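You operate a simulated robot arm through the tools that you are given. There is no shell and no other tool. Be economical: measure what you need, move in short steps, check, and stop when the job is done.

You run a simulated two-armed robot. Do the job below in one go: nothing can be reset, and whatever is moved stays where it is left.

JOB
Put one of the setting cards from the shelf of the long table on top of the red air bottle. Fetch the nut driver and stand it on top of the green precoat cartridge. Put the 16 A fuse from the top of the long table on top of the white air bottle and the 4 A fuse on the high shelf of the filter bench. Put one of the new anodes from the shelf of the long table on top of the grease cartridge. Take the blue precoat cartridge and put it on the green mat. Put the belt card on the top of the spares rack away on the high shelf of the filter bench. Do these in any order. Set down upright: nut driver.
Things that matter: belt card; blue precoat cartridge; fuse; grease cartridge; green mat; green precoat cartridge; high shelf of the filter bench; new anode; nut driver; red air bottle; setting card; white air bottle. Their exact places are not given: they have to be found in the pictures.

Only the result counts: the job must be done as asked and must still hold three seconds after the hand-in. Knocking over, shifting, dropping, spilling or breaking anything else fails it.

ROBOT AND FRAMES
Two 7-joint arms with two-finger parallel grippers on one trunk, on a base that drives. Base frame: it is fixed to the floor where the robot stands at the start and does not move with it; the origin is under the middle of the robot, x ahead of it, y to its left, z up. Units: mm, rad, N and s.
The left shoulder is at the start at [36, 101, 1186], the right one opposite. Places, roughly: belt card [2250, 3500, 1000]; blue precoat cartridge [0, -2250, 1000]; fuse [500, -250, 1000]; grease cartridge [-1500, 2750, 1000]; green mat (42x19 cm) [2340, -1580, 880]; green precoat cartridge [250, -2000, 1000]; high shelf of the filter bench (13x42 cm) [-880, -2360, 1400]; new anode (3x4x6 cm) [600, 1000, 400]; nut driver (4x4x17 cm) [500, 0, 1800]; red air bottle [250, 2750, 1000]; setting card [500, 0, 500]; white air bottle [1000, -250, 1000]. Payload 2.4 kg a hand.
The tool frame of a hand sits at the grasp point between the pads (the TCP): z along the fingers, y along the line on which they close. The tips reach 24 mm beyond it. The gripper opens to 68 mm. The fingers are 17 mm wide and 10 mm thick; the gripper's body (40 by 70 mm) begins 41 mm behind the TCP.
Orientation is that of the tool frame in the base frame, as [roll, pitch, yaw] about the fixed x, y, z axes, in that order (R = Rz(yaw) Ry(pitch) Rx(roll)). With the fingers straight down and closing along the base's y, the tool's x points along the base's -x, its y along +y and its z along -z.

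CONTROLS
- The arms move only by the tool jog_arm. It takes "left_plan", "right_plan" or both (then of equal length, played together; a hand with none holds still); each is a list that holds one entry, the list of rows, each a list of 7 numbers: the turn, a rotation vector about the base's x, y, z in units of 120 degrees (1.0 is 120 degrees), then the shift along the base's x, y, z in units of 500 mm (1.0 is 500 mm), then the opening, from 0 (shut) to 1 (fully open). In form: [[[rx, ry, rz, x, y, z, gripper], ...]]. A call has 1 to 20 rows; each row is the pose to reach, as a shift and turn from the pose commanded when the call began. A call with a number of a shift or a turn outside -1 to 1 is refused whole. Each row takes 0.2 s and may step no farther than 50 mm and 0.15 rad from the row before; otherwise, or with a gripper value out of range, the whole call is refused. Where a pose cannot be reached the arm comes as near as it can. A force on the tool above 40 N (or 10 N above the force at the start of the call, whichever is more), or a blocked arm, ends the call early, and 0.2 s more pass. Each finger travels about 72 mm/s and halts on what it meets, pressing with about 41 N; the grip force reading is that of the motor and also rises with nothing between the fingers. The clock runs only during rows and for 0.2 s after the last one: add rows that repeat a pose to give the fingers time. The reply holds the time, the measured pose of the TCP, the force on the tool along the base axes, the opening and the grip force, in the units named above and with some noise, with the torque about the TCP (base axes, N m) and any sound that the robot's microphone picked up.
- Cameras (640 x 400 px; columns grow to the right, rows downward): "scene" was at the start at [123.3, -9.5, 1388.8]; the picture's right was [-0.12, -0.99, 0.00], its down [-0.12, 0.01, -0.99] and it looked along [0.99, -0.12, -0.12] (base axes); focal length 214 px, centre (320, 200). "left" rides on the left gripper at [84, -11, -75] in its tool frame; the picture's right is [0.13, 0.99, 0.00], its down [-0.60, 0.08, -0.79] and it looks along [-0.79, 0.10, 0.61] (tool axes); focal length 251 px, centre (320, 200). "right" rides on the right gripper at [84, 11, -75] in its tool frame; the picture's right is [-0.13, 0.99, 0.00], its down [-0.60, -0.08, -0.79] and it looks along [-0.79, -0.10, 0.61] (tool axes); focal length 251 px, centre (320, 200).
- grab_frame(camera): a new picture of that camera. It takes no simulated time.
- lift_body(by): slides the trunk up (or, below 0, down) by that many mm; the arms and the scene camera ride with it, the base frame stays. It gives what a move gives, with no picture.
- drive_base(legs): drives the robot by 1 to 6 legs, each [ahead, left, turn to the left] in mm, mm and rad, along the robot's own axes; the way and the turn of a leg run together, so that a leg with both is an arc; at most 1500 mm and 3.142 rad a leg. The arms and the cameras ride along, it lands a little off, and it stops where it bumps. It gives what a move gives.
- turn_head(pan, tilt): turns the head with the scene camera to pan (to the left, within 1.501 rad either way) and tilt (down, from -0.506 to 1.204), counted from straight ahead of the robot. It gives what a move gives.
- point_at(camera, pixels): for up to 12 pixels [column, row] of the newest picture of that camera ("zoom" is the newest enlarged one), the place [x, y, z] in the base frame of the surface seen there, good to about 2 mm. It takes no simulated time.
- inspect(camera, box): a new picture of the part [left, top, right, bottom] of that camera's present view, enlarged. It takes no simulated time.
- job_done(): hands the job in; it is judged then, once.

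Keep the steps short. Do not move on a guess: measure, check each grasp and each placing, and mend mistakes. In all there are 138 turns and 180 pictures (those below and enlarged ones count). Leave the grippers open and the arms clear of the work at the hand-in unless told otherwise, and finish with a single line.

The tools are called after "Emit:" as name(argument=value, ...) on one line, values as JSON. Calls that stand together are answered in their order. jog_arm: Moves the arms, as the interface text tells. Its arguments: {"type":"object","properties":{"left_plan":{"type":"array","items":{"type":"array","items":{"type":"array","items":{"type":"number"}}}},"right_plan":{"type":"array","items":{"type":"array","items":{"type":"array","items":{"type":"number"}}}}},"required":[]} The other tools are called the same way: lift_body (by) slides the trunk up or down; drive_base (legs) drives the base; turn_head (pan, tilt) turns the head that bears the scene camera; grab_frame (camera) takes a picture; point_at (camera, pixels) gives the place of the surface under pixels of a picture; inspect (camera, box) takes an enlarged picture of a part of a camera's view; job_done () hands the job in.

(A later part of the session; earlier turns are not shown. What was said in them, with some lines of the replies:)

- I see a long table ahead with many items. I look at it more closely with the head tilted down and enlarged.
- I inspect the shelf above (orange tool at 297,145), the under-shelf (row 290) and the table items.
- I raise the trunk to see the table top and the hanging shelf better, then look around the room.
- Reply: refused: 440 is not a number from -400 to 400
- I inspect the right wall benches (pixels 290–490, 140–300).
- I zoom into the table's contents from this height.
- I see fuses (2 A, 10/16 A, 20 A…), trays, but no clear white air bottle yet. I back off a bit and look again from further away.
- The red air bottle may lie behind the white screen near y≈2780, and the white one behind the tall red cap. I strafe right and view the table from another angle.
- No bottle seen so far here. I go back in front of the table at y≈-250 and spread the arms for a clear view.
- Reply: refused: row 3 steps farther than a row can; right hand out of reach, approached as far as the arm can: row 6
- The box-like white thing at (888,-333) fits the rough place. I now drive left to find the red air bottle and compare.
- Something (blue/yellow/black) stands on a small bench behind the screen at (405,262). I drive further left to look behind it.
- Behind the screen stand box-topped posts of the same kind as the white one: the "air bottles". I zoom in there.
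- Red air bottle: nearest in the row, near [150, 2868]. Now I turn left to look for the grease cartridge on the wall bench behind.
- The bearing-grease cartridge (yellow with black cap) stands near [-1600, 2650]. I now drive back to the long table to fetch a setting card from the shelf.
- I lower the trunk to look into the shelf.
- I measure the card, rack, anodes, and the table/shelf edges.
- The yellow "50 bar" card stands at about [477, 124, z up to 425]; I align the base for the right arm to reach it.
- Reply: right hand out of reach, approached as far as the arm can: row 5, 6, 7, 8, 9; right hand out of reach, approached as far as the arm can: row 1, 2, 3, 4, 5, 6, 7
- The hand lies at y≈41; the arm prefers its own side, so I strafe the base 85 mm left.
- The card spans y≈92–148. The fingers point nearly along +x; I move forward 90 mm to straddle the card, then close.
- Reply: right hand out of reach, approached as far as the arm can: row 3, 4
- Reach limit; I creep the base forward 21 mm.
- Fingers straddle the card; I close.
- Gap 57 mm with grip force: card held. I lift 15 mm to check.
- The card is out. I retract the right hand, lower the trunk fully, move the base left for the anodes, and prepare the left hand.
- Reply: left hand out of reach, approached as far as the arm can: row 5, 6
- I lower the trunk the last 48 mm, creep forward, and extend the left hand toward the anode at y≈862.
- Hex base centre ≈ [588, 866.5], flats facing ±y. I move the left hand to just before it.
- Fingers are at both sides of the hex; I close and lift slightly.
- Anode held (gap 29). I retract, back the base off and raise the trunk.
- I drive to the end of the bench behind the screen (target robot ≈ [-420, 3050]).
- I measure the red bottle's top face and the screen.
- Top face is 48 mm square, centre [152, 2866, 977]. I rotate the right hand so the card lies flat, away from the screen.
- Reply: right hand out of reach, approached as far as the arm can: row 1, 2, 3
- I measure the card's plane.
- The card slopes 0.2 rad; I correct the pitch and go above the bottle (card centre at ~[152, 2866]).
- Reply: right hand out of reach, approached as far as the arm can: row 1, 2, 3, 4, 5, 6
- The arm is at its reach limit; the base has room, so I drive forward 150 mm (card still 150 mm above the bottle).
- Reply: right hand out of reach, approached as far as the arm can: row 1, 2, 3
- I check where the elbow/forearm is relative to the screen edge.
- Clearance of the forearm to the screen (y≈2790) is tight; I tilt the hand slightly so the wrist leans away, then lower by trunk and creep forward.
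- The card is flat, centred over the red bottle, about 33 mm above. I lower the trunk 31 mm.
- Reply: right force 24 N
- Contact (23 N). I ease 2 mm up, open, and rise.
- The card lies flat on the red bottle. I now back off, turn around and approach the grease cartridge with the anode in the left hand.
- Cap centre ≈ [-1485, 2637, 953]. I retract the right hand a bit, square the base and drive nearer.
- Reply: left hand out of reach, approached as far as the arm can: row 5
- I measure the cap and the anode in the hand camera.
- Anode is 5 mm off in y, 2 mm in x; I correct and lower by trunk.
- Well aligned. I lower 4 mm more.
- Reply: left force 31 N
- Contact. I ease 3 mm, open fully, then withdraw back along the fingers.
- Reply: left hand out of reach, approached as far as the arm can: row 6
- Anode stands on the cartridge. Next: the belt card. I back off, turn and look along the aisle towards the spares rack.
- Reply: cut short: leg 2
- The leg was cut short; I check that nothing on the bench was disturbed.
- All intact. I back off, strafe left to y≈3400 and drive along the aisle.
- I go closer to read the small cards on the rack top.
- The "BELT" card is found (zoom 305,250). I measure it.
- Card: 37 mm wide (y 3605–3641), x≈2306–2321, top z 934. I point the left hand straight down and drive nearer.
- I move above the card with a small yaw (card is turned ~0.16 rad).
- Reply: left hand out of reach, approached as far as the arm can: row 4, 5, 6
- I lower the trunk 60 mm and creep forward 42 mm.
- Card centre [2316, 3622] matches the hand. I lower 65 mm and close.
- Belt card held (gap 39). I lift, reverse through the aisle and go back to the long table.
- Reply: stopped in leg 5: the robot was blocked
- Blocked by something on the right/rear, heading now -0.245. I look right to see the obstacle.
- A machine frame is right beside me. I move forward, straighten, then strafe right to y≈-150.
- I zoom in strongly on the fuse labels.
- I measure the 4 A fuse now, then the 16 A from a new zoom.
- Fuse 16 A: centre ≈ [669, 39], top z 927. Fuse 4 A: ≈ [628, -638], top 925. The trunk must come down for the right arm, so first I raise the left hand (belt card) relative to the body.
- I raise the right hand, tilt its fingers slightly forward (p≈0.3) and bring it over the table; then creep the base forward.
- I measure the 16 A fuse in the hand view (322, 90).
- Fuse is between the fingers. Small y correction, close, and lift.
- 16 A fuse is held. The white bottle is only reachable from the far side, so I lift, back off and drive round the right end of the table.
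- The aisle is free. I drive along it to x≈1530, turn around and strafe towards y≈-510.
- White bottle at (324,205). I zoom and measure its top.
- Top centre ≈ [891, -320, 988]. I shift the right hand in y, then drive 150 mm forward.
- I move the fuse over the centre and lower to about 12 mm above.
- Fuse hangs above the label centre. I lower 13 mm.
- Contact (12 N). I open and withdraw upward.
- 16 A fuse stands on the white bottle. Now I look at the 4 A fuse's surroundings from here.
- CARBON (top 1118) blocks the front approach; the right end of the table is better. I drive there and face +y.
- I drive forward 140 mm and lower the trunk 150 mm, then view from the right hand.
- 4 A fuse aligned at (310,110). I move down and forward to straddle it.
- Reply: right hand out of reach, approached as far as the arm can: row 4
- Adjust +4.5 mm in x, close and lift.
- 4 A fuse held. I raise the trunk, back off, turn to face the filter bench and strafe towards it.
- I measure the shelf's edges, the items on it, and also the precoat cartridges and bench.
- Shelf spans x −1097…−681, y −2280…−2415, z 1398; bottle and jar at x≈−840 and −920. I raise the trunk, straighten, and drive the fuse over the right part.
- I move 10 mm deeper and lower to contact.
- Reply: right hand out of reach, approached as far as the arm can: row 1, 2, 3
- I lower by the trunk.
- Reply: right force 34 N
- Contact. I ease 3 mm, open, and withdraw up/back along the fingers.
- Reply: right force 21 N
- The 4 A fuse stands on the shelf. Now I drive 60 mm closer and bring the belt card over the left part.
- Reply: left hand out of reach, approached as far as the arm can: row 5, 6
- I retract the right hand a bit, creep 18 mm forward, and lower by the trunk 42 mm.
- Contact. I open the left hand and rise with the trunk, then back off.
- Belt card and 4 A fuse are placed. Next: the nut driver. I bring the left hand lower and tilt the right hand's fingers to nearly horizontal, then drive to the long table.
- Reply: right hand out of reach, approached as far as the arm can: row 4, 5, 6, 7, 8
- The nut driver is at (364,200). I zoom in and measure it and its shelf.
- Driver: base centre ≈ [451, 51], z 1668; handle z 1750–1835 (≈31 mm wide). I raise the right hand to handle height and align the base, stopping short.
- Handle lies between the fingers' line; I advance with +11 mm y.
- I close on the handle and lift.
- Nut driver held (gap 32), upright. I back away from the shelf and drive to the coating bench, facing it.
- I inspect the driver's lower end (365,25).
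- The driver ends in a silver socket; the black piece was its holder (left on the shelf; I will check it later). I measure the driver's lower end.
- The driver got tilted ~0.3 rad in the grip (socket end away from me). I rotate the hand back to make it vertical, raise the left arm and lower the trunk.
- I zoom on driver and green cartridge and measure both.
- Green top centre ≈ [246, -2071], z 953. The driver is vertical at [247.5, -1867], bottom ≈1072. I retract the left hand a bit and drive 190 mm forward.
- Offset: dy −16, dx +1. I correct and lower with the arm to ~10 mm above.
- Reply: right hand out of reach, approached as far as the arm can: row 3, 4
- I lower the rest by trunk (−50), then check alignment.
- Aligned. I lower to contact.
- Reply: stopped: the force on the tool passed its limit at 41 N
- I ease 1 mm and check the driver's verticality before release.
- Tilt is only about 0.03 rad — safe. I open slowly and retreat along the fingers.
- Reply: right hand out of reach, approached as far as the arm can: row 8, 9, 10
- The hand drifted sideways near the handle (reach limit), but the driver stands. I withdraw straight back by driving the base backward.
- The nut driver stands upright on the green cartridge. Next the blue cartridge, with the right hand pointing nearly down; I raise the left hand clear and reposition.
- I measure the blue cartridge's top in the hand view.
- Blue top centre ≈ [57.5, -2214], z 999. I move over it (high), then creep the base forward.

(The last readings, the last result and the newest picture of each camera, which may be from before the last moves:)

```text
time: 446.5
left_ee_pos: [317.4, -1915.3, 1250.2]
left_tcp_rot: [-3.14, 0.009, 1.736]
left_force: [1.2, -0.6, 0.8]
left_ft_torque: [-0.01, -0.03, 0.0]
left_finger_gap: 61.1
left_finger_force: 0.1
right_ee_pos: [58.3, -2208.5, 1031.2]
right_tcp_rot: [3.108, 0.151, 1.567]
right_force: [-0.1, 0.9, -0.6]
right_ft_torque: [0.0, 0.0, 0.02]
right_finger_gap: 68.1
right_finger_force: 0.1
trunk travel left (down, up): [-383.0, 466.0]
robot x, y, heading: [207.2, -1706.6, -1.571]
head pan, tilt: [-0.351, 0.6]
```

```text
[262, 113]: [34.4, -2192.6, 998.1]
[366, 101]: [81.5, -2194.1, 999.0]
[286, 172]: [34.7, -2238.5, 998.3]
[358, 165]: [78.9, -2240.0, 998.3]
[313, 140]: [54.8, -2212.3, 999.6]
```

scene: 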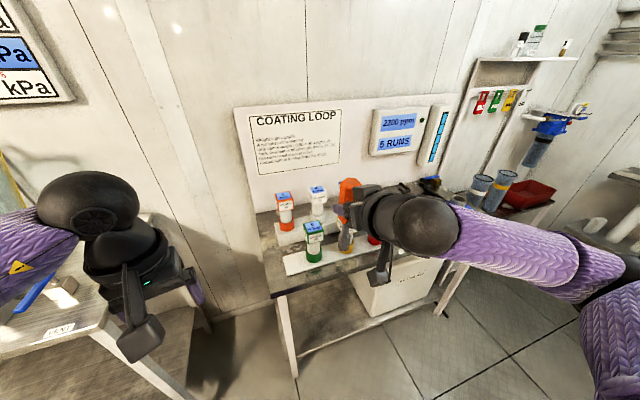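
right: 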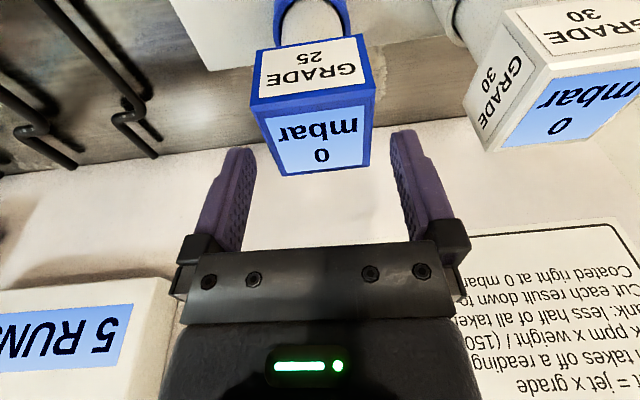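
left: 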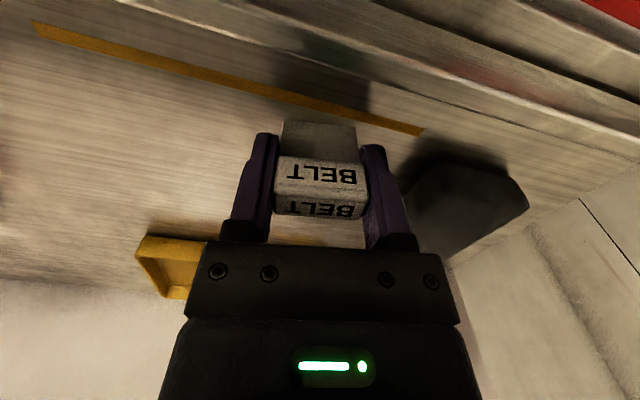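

Box is axis-aligned, centre x 57.4. I lower 48 mm and close.

Emit:
lift_body(by=-48)

Emit:
jog_arm(right_plan=[[[0, 0, 0, 0, 0, 0, 0.85], [0, 0, 0, 0, 0, 0, 0.7], [0, 0, 0, 0, 0, 0, 0.6], [0, 0, 0, 0, 0, 0, 0.6], [0, 0, 0, 0, 0, 0, 0.6]]])

Emit:
lift_body(by=30)

Emit:
inspect(camera="scene", box=[280, 190, 440, 330])

```text
time: 447.4
left_ee_pos: [316.8, -1914.3, 1201.8]
left_tcp_rot: [-3.14, 0.008, 1.737]
left_force: [-0.5, -0.7, -0.2]
left_ft_torque: [-0.02, -0.02, 0.0]
left_finger_gap: 61.3
left_finger_force: 0.0
right_ee_pos: [59.6, -2207.9, 981.8]
right_tcp_rot: [3.106, 0.151, 1.57]
right_force: [0.3, -0.3, -0.2]
right_ft_torque: [-0.01, 0.0, 0.02]
right_finger_gap: 67.8
right_finger_force: 0.0
trunk travel left (down, up): [-335.0, 514.0]
robot x, y, heading: [204.6, -1705.3, -1.569]
head pan, tilt: [-0.351, 0.6]
```

```text
time: 448.6
left_ee_pos: [316.4, -1916.5, 1201.7]
left_tcp_rot: [-3.139, 0.008, 1.737]
left_force: [0.7, 0.3, 0.2]
left_ft_torque: [-0.01, 0.0, 0.0]
left_finger_gap: 61.4
left_finger_force: 0.1
right_ee_pos: [58.3, -2209.5, 982.6]
right_tcp_rot: [3.107, 0.148, 1.568]
right_force: [-3.4, -1.4, 4.4]
right_ft_torque: [-0.2, 0.6, -0.01]
right_finger_gap: 55.8
right_finger_force: 40.8
trunk travel left (down, up): [-335.0, 514.0]
robot x, y, heading: [209.7, -1707.1, -1.573]
head pan, tilt: [-0.351, 0.6]
```

```text
time: 449.3
left_ee_pos: [316.2, -1915.3, 1232.1]
left_tcp_rot: [-3.14, 0.009, 1.736]
left_force: [0.3, 0.2, 0.3]
left_ft_torque: [0.0, 0.0, 0.02]
left_finger_gap: 61.2
left_finger_force: 0.1
right_ee_pos: [58.6, -2209.6, 1012.9]
right_tcp_rot: [3.106, 0.152, 1.57]
right_force: [-1.5, -0.7, 9.4]
right_ft_torque: [-0.21, 0.12, 0.0]
right_finger_gap: 55.5
right_finger_force: 40.3
trunk travel left (down, up): [-365.0, 484.0]
robot x, y, heading: [209.0, -1708.2, -1.574]
head pan, tilt: [-0.351, 0.6]
```

```text
2.86 times, centred on (360, 260) of scene
```

zoom: 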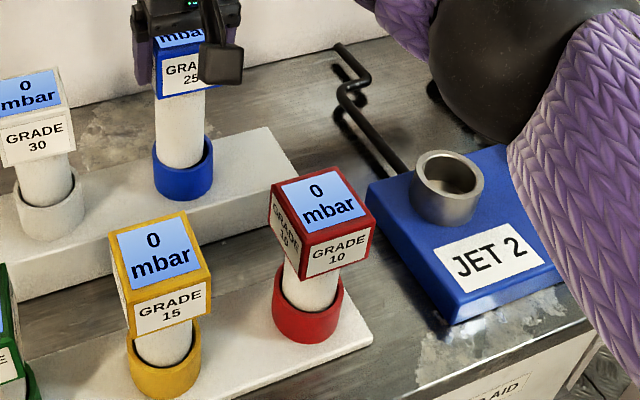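

The cartridge is being drawn out of its ring. I continue lifting 110 mm and check.

Emit:
lift_body(by=110)

Emit:
inspect(camera="scene", box=[260, 170, 440, 320])

```text
time: 450.7
left_ee_pos: [316.9, -1915.1, 1341.8]
left_tcp_rot: [-3.139, 0.009, 1.736]
left_force: [0.1, 0.0, 0.7]
left_ft_torque: [0.02, 0.0, -0.01]
left_finger_gap: 61.5
left_finger_force: 0.1
right_ee_pos: [58.4, -2209.7, 1121.2]
right_tcp_rot: [3.107, 0.148, 1.569]
right_force: [-0.4, -1.0, -3.4]
right_ft_torque: [0.04, -0.01, -0.01]
right_finger_gap: 55.9
right_finger_force: 41.3
trunk travel left (down, up): [-475.0, 374.0]
robot x, y, heading: [207.8, -1704.0, -1.569]
head pan, tilt: [-0.351, 0.6]
```

```text
2.67 times, centred on (350, 245) of scene
```

zoom: 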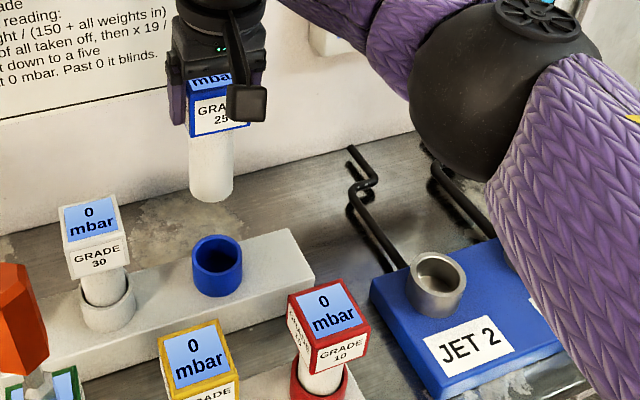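

The cartridge is out (ring stays). I measure its lower end.

Emit:
point_at(camera="zoom", pixels=[[210, 194], [210, 170], [210, 140], [193, 190], [230, 185], [215, 262]])

Emit:
lift_body(by=150)

Emit:
drive_base(legs=[[-400, 0, 0], [0, 0, 1.571]])

Emit:
turn_head(pan=1.45, tilt=0.0)

Emit:
inspect(camera="scene", box=[260, 130, 420, 250])

```text
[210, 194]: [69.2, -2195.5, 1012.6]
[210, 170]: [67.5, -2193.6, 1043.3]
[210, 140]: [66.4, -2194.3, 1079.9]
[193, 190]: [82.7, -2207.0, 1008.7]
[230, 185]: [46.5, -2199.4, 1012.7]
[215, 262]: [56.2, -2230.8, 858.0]
```

```text
time: 452.5
left_ee_pos: [317.6, -1915.9, 1491.1]
left_tcp_rot: [-3.138, 0.009, 1.736]
left_force: [0.1, -0.8, 0.2]
left_ft_torque: [0.0, -0.03, 0.0]
left_finger_gap: 61.3
left_finger_force: 0.0
right_ee_pos: [57.1, -2209.6, 1271.1]
right_tcp_rot: [3.106, 0.15, 1.569]
right_force: [-0.1, -0.2, -2.4]
right_ft_torque: [0.02, 0.02, -0.03]
right_finger_gap: 55.5
right_finger_force: 40.6
trunk travel left (down, up): [-625.0, 224.0]
robot x, y, heading: [208.5, -1707.7, -1.569]
head pan, tilt: [-0.351, 0.6]
```

```text
time: 458.8
left_ee_pos: [415.0, -1199.2, 1491.3]
left_tcp_rot: [-3.14, 0.01, -2.954]
left_force: [-0.3, -0.5, 0.1]
left_ft_torque: [0.01, -0.01, 0.0]
left_finger_gap: 61.4
left_finger_force: 0.0
right_ee_pos: [714.0, -1452.9, 1271.5]
right_tcp_rot: [3.106, 0.151, -3.12]
right_force: [-0.2, 0.0, -2.5]
right_ft_torque: [-0.02, 0.04, -0.04]
right_finger_gap: 55.7
right_finger_force: 41.3
trunk travel left (down, up): [-625.0, 224.0]
robot x, y, heading: [204.8, -1311.2, 0.022]
head pan, tilt: [-0.351, 0.6]
```

```text
time: 460.6
left_ee_pos: [414.8, -1199.7, 1491.5]
left_tcp_rot: [3.141, 0.009, -2.956]
left_force: [0.2, 0.5, 0.4]
left_ft_torque: [0.01, 0.01, 0.02]
left_finger_gap: 61.4
left_finger_force: 0.0
right_ee_pos: [713.8, -1452.0, 1272.1]
right_tcp_rot: [3.108, 0.153, -3.121]
right_force: [0.0, 0.3, -2.6]
right_ft_torque: [0.0, 0.0, -0.01]
right_finger_gap: 55.7
right_finger_force: 41.2
trunk travel left (down, up): [-625.0, 224.0]
robot x, y, heading: [210.7, -1314.0, 0.023]
head pan, tilt: [1.45, 0.0]
```

```text
3.33 times, centred on (340, 190) of scene
```

zoom: 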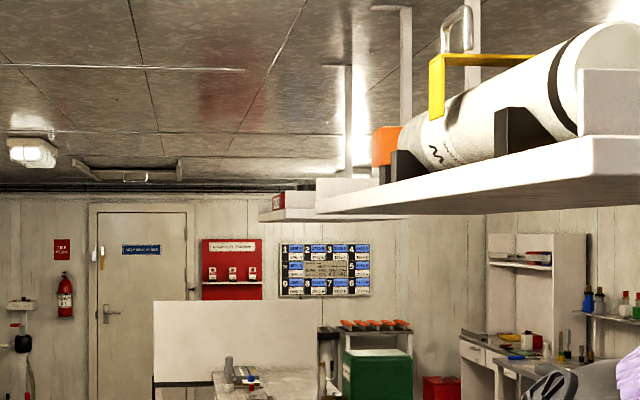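

The shelf top can't be seen from here; I'll check it after. First I deliver the cartridge: drive along the aisle toward the green mat.

Emit:
drive_base(legs=[[0, 0, -0.022], [1150, 0, 0]])

Emit:
turn_head(pan=-0.15, tilt=0.5)

Emit:
grab_frame(camera="scene")

```text
time: 466.8
left_ee_pos: [1558.0, -1176.3, 1492.0]
left_tcp_rot: [-3.14, 0.009, -2.942]
left_force: [0.3, 0.6, -0.4]
left_ft_torque: [-0.03, 0.01, -0.02]
left_finger_gap: 61.1
left_finger_force: 0.1
right_ee_pos: [1862.2, -1424.7, 1270.5]
right_tcp_rot: [3.106, 0.15, -3.111]
right_force: [-0.8, 0.8, -2.4]
right_ft_torque: [0.0, 0.07, 0.02]
right_finger_gap: 55.8
right_finger_force: 41.0
trunk travel left (down, up): [-625.0, 224.0]
robot x, y, heading: [1353.6, -1287.8, 0.035]
head pan, tilt: [1.45, 0.0]
```

```text
time: 468.5
left_ee_pos: [1559.3, -1176.1, 1491.6]
left_tcp_rot: [-3.138, 0.008, -2.942]
left_force: [-0.5, 0.5, 0.9]
left_ft_torque: [0.01, 0.01, 0.04]
left_finger_gap: 60.8
left_finger_force: 0.0
right_ee_pos: [1860.9, -1425.1, 1271.1]
right_tcp_rot: [3.106, 0.15, -3.108]
right_force: [-0.6, 0.0, -2.7]
right_ft_torque: [0.0, 0.01, 0.03]
right_finger_gap: 56.1
right_finger_force: 40.8
trunk travel left (down, up): [-625.0, 224.0]
robot x, y, heading: [1353.1, -1293.3, 0.033]
head pan, tilt: [-0.15, 0.499]
```

```text
15 pictures are left
```

scene: 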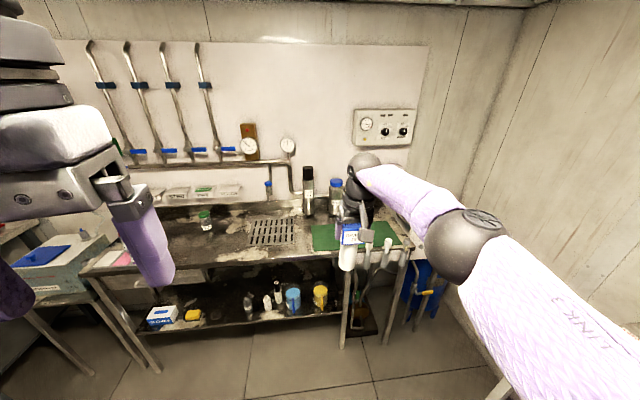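

I measure the mat and things around it.

Emit:
point_at(camera="scene", pixels=[[316, 248], [316, 228], [330, 238], [396, 226], [404, 240], [380, 232], [330, 252], [300, 255], [308, 205], [335, 205], [365, 260], [388, 255]])

```text
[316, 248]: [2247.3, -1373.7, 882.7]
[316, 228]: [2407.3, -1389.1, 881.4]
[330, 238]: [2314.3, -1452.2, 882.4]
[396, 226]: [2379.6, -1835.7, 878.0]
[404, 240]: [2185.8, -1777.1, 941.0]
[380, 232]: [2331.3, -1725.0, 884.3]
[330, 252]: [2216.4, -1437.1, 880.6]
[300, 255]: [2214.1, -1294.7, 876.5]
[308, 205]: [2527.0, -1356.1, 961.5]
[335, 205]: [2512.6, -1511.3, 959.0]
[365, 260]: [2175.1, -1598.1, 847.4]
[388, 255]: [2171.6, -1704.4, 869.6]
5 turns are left
```

Only 5 turns are left. I drive over the mat (target [2315, -1445]), lower the trunk 258 mm and check.

Emit:
drive_base(legs=[[0, 0, -0.033], [456, 0, 0]])

Emit:
lift_body(by=-258)

Emit:
turn_head(pan=-0.25, tilt=0.7)

Emit:
inspect(camera="scene", box=[220, 120, 420, 280])

Emit:
grab_frame(camera="right")

```text
time: 471.6
left_ee_pos: [2015.7, -1182.3, 1491.9]
left_tcp_rot: [-3.14, 0.008, -2.973]
left_force: [0.1, 0.0, 0.6]
left_ft_torque: [0.01, 0.01, -0.01]
left_finger_gap: 61.2
left_finger_force: 0.1
right_ee_pos: [2309.5, -1439.8, 1271.8]
right_tcp_rot: [3.106, 0.15, -3.139]
right_force: [0.3, -0.3, -2.4]
right_ft_torque: [0.0, 0.03, -0.02]
right_finger_gap: 56.0
right_finger_force: 40.7
trunk travel left (down, up): [-625.0, 224.0]
robot x, y, heading: [1804.9, -1291.1, 0.005]
head pan, tilt: [-0.15, 0.499]
```

```text
time: 474.2
left_ee_pos: [2014.8, -1182.6, 1232.5]
left_tcp_rot: [-3.14, 0.01, -2.973]
left_force: [-0.3, 0.4, -0.5]
left_ft_torque: [-0.02, 0.01, -0.01]
left_finger_gap: 60.9
left_finger_force: 0.0
right_ee_pos: [2308.8, -1440.0, 1012.8]
right_tcp_rot: [3.106, 0.151, -3.14]
right_force: [0.3, 1.0, -2.4]
right_ft_torque: [-0.01, 0.01, 0.02]
right_finger_gap: 55.8
right_finger_force: 41.0
trunk travel left (down, up): [-367.0, 482.0]
robot x, y, heading: [1808.7, -1292.4, -0.001]
head pan, tilt: [-0.15, 0.499]
```

```text
time: 475.0
left_ee_pos: [2015.3, -1181.6, 1232.1]
left_tcp_rot: [-3.14, 0.009, -2.974]
left_force: [0.3, 1.1, 0.5]
left_ft_torque: [-0.01, 0.0, 0.02]
left_finger_gap: 61.5
left_finger_force: 0.0
right_ee_pos: [2309.0, -1440.3, 1013.4]
right_tcp_rot: [3.107, 0.15, -3.139]
right_force: [0.5, -0.9, -2.5]
right_ft_torque: [0.02, 0.01, 0.0]
right_finger_gap: 55.9
right_finger_force: 41.4
trunk travel left (down, up): [-367.0, 482.0]
robot x, y, heading: [1806.2, -1292.5, 0.006]
head pan, tilt: [-0.25, 0.7]
```

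```text
2.50 times, centred on (320, 200) of scene
```

zoom: 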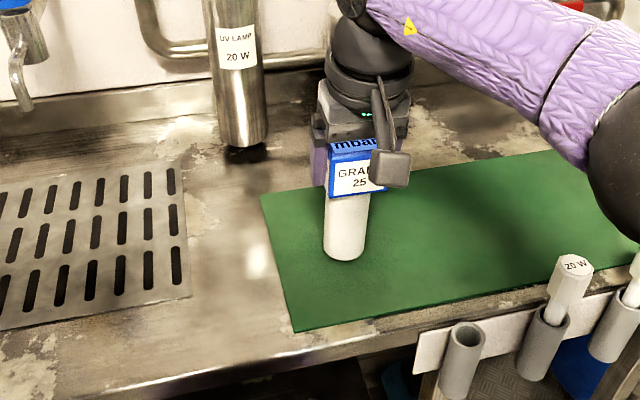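

```text
13 pictures are left
4 turns are left
```

right: 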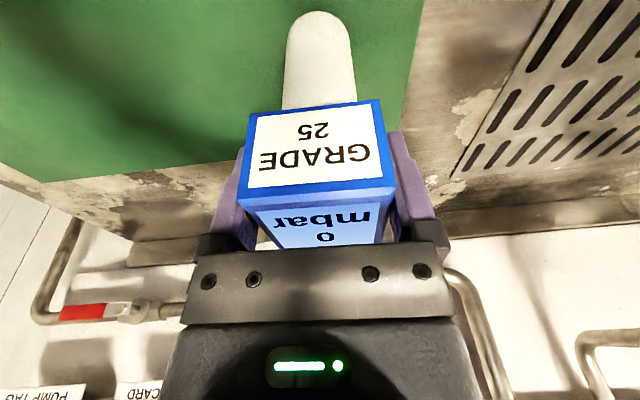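

Cartridge is upright over the mat, ~15 mm above. I lower in small steps (motion stops itself on force).

Emit:
lift_body(by=-10)

Emit:
lift_body(by=-3)

Emit:
lift_body(by=-2)

Emit:
lift_body(by=-2)

Emit:
inspect(camera="scene", box=[300, 160, 400, 240])

```text
time: 475.6
left_ee_pos: [2013.7, -1180.9, 1223.0]
left_tcp_rot: [-3.137, 0.012, -2.975]
left_force: [0.2, -0.3, 0.2]
left_ft_torque: [-0.01, -0.01, 0.03]
left_finger_gap: 61.1
left_finger_force: 0.1
right_ee_pos: [2308.7, -1440.7, 1005.7]
right_tcp_rot: [3.105, 0.154, -3.139]
right_force: [1.9, -2.3, 13.0]
right_ft_torque: [-0.51, -0.37, 0.02]
right_finger_gap: 55.9
right_finger_force: 40.6
trunk travel left (down, up): [-357.0, 492.0]
robot x, y, heading: [1807.1, -1294.2, 0.006]
head pan, tilt: [-0.25, 0.7]
```

```text
time: 476.2
left_ee_pos: [2012.8, -1182.0, 1221.4]
left_tcp_rot: [-3.138, 0.011, -2.973]
left_force: [-0.8, -0.7, 0.2]
left_ft_torque: [-0.01, 0.02, -0.01]
left_finger_gap: 61.2
left_finger_force: 0.1
right_ee_pos: [2307.8, -1439.7, 1004.9]
right_tcp_rot: [3.104, 0.157, -3.142]
right_force: [-7.3, -1.1, 11.1]
right_ft_torque: [-0.23, 0.78, -0.1]
right_finger_gap: 55.7
right_finger_force: 41.2
trunk travel left (down, up): [-355.0, 495.0]
robot x, y, heading: [1807.0, -1286.8, 0.01]
head pan, tilt: [-0.25, 0.7]
stopped: the force on the tool passed its limit at 40 N (the readings are from after the stop); the commanded pose is now the measured one
```

```text
time: 476.7
left_ee_pos: [2011.1, -1182.5, 1220.6]
left_tcp_rot: [-3.139, 0.013, -2.974]
left_force: [-0.1, 0.1, -0.2]
left_ft_torque: [0.04, 0.04, -0.01]
left_finger_gap: 61.1
left_finger_force: 0.0
right_ee_pos: [2307.3, -1440.2, 1004.6]
right_tcp_rot: [3.105, 0.16, -3.141]
right_force: [-5.4, -3.1, 34.1]
right_ft_torque: [-0.75, 0.56, -0.1]
right_finger_gap: 55.9
right_finger_force: 40.5
trunk travel left (down, up): [-353.0, 497.0]
robot x, y, heading: [1805.2, -1293.2, 0.001]
head pan, tilt: [-0.25, 0.7]
```

```text
time: 477.2
left_ee_pos: [2011.6, -1181.6, 1218.9]
left_tcp_rot: [-3.138, 0.012, -2.973]
left_force: [-0.2, 0.0, -0.2]
left_ft_torque: [0.03, -0.01, 0.01]
left_finger_gap: 61.4
left_finger_force: 0.0
right_ee_pos: [2308.7, -1439.0, 1001.1]
right_tcp_rot: [3.106, 0.159, -3.139]
right_force: [-0.2, -2.9, 38.9]
right_ft_torque: [-0.93, -0.17, 0.01]
right_finger_gap: 55.8
right_finger_force: 41.3
trunk travel left (down, up): [-351.0, 499.0]
robot x, y, heading: [1807.2, -1288.5, 0.004]
head pan, tilt: [-0.25, 0.7]
```

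```text
5.00 times, centred on (350, 200) of scene
3 turns are left
```

zoom: 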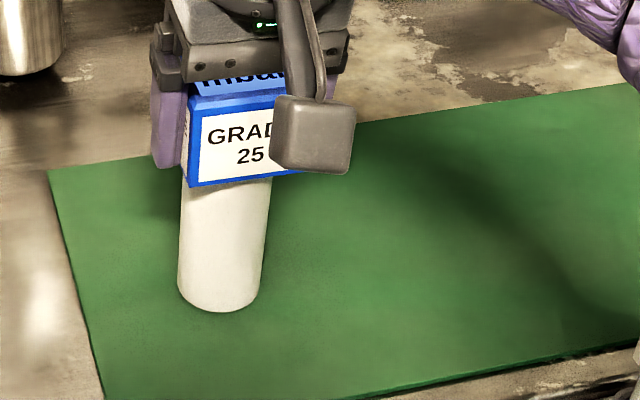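

Cartridge rests on the mat. I ease, open, rise and back away, then check.

Emit:
lift_body(by=3)

Emit:
jog_arm(right_plan=[[[0, 0, 0, 0, 0, 0, 0.88], [0, 0, 0, 0, 0, 0, 0.94], [0, 0, 0, 0, 0, 0, 1], [0, 0, 0, 0, 0, 0, 1], [0, 0, 0, 0, 0, 0, 1]]])

Emit:
lift_body(by=180)

Emit:
drive_base(legs=[[-350, 0, 0]])

Emit:
turn_head(pan=-0.15, tilt=0.5)

Emit:
grab_frame(camera="scene")

```text
time: 477.7
left_ee_pos: [2014.0, -1181.1, 1218.4]
left_tcp_rot: [-3.138, 0.01, -2.973]
left_force: [0.2, 0.1, 0.2]
left_ft_torque: [0.02, -0.03, -0.01]
left_finger_gap: 61.4
left_finger_force: 0.1
right_ee_pos: [2309.1, -1439.1, 1002.2]
right_tcp_rot: [3.107, 0.153, -3.14]
right_force: [0.1, 0.5, 16.1]
right_ft_torque: [-0.28, -0.17, 0.02]
right_finger_gap: 55.8
right_finger_force: 41.3
trunk travel left (down, up): [-354.0, 496.0]
robot x, y, heading: [1806.9, -1288.8, 0.005]
head pan, tilt: [-0.25, 0.7]
```

```text
time: 478.9
left_ee_pos: [2015.2, -1181.7, 1220.5]
left_tcp_rot: [-3.139, 0.009, -2.974]
left_force: [0.5, -0.1, -0.6]
left_ft_torque: [0.04, 0.0, 0.02]
left_finger_gap: 61.1
left_finger_force: 0.0
right_ee_pos: [2310.7, -1439.1, 1001.7]
right_tcp_rot: [3.107, 0.153, -3.141]
right_force: [-0.2, 0.2, -0.1]
right_ft_torque: [0.01, -0.02, 0.01]
right_finger_gap: 68.0
right_finger_force: 0.0
trunk travel left (down, up): [-354.0, 496.0]
robot x, y, heading: [1805.2, -1294.0, 0.005]
head pan, tilt: [-0.25, 0.7]
```

```text
time: 480.9
left_ee_pos: [2015.0, -1182.7, 1399.9]
left_tcp_rot: [-3.14, 0.009, -2.974]
left_force: [-0.4, 0.7, -1.0]
left_ft_torque: [0.0, 0.01, 0.0]
left_finger_gap: 61.0
left_finger_force: 0.0
right_ee_pos: [2309.5, -1439.1, 1182.5]
right_tcp_rot: [3.105, 0.154, 3.141]
right_force: [-0.3, -0.2, -0.8]
right_ft_torque: [-0.02, -0.03, -0.01]
right_finger_gap: 68.2
right_finger_force: 0.1
trunk travel left (down, up): [-534.0, 316.0]
robot x, y, heading: [1806.2, -1290.5, 0.005]
head pan, tilt: [-0.25, 0.7]
```

```text
time: 483.2
left_ee_pos: [1658.2, -1183.4, 1399.9]
left_tcp_rot: [-3.137, 0.01, -2.973]
left_force: [-0.9, -0.5, -0.9]
left_ft_torque: [-0.01, 0.01, 0.0]
left_finger_gap: 61.1
left_finger_force: 0.1
right_ee_pos: [1954.1, -1440.0, 1182.7]
right_tcp_rot: [3.106, 0.153, -3.138]
right_force: [-0.7, -0.4, 0.5]
right_ft_torque: [-0.01, -0.01, 0.01]
right_finger_gap: 67.9
right_finger_force: 0.2
trunk travel left (down, up): [-534.0, 316.0]
robot x, y, heading: [1450.3, -1289.7, 0.007]
head pan, tilt: [-0.25, 0.7]
```

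```text
time: 484.0
left_ee_pos: [1659.1, -1183.4, 1400.1]
left_tcp_rot: [-3.138, 0.007, -2.973]
left_force: [0.6, -0.5, 0.6]
left_ft_torque: [0.01, 0.0, 0.02]
left_finger_gap: 61.2
left_finger_force: 0.1
right_ee_pos: [1953.9, -1440.6, 1182.5]
right_tcp_rot: [3.103, 0.154, -3.137]
right_force: [-0.3, 0.0, 0.7]
right_ft_torque: [0.01, 0.0, -0.01]
right_finger_gap: 68.2
right_finger_force: 0.0
trunk travel left (down, up): [-534.0, 316.0]
robot x, y, heading: [1450.5, -1292.3, 0.004]
head pan, tilt: [-0.15, 0.499]
```

```text
11 pictures are left
2 turns are left
```

scene: 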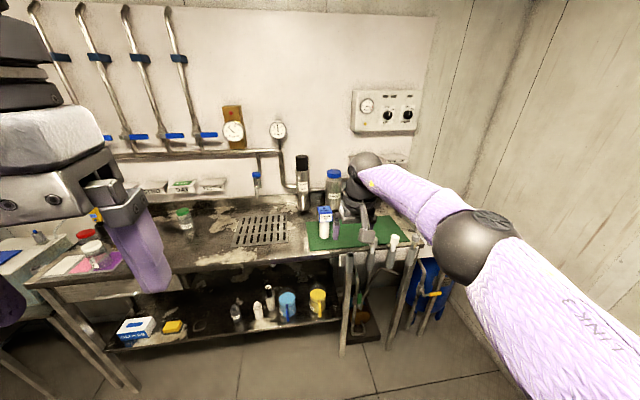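

The blue cartridge stands upright on the green mat (324,225), and both grippers are open and clear. I hand the job in.

Emit:
job_done()

```text
The job is handed in.
```

All seven placements were made and each was seen standing in a picture right after release; one thing is unchecked: the nut driver may have nudged its black holder on the overhead shelf as it came out, and I did not get to look.
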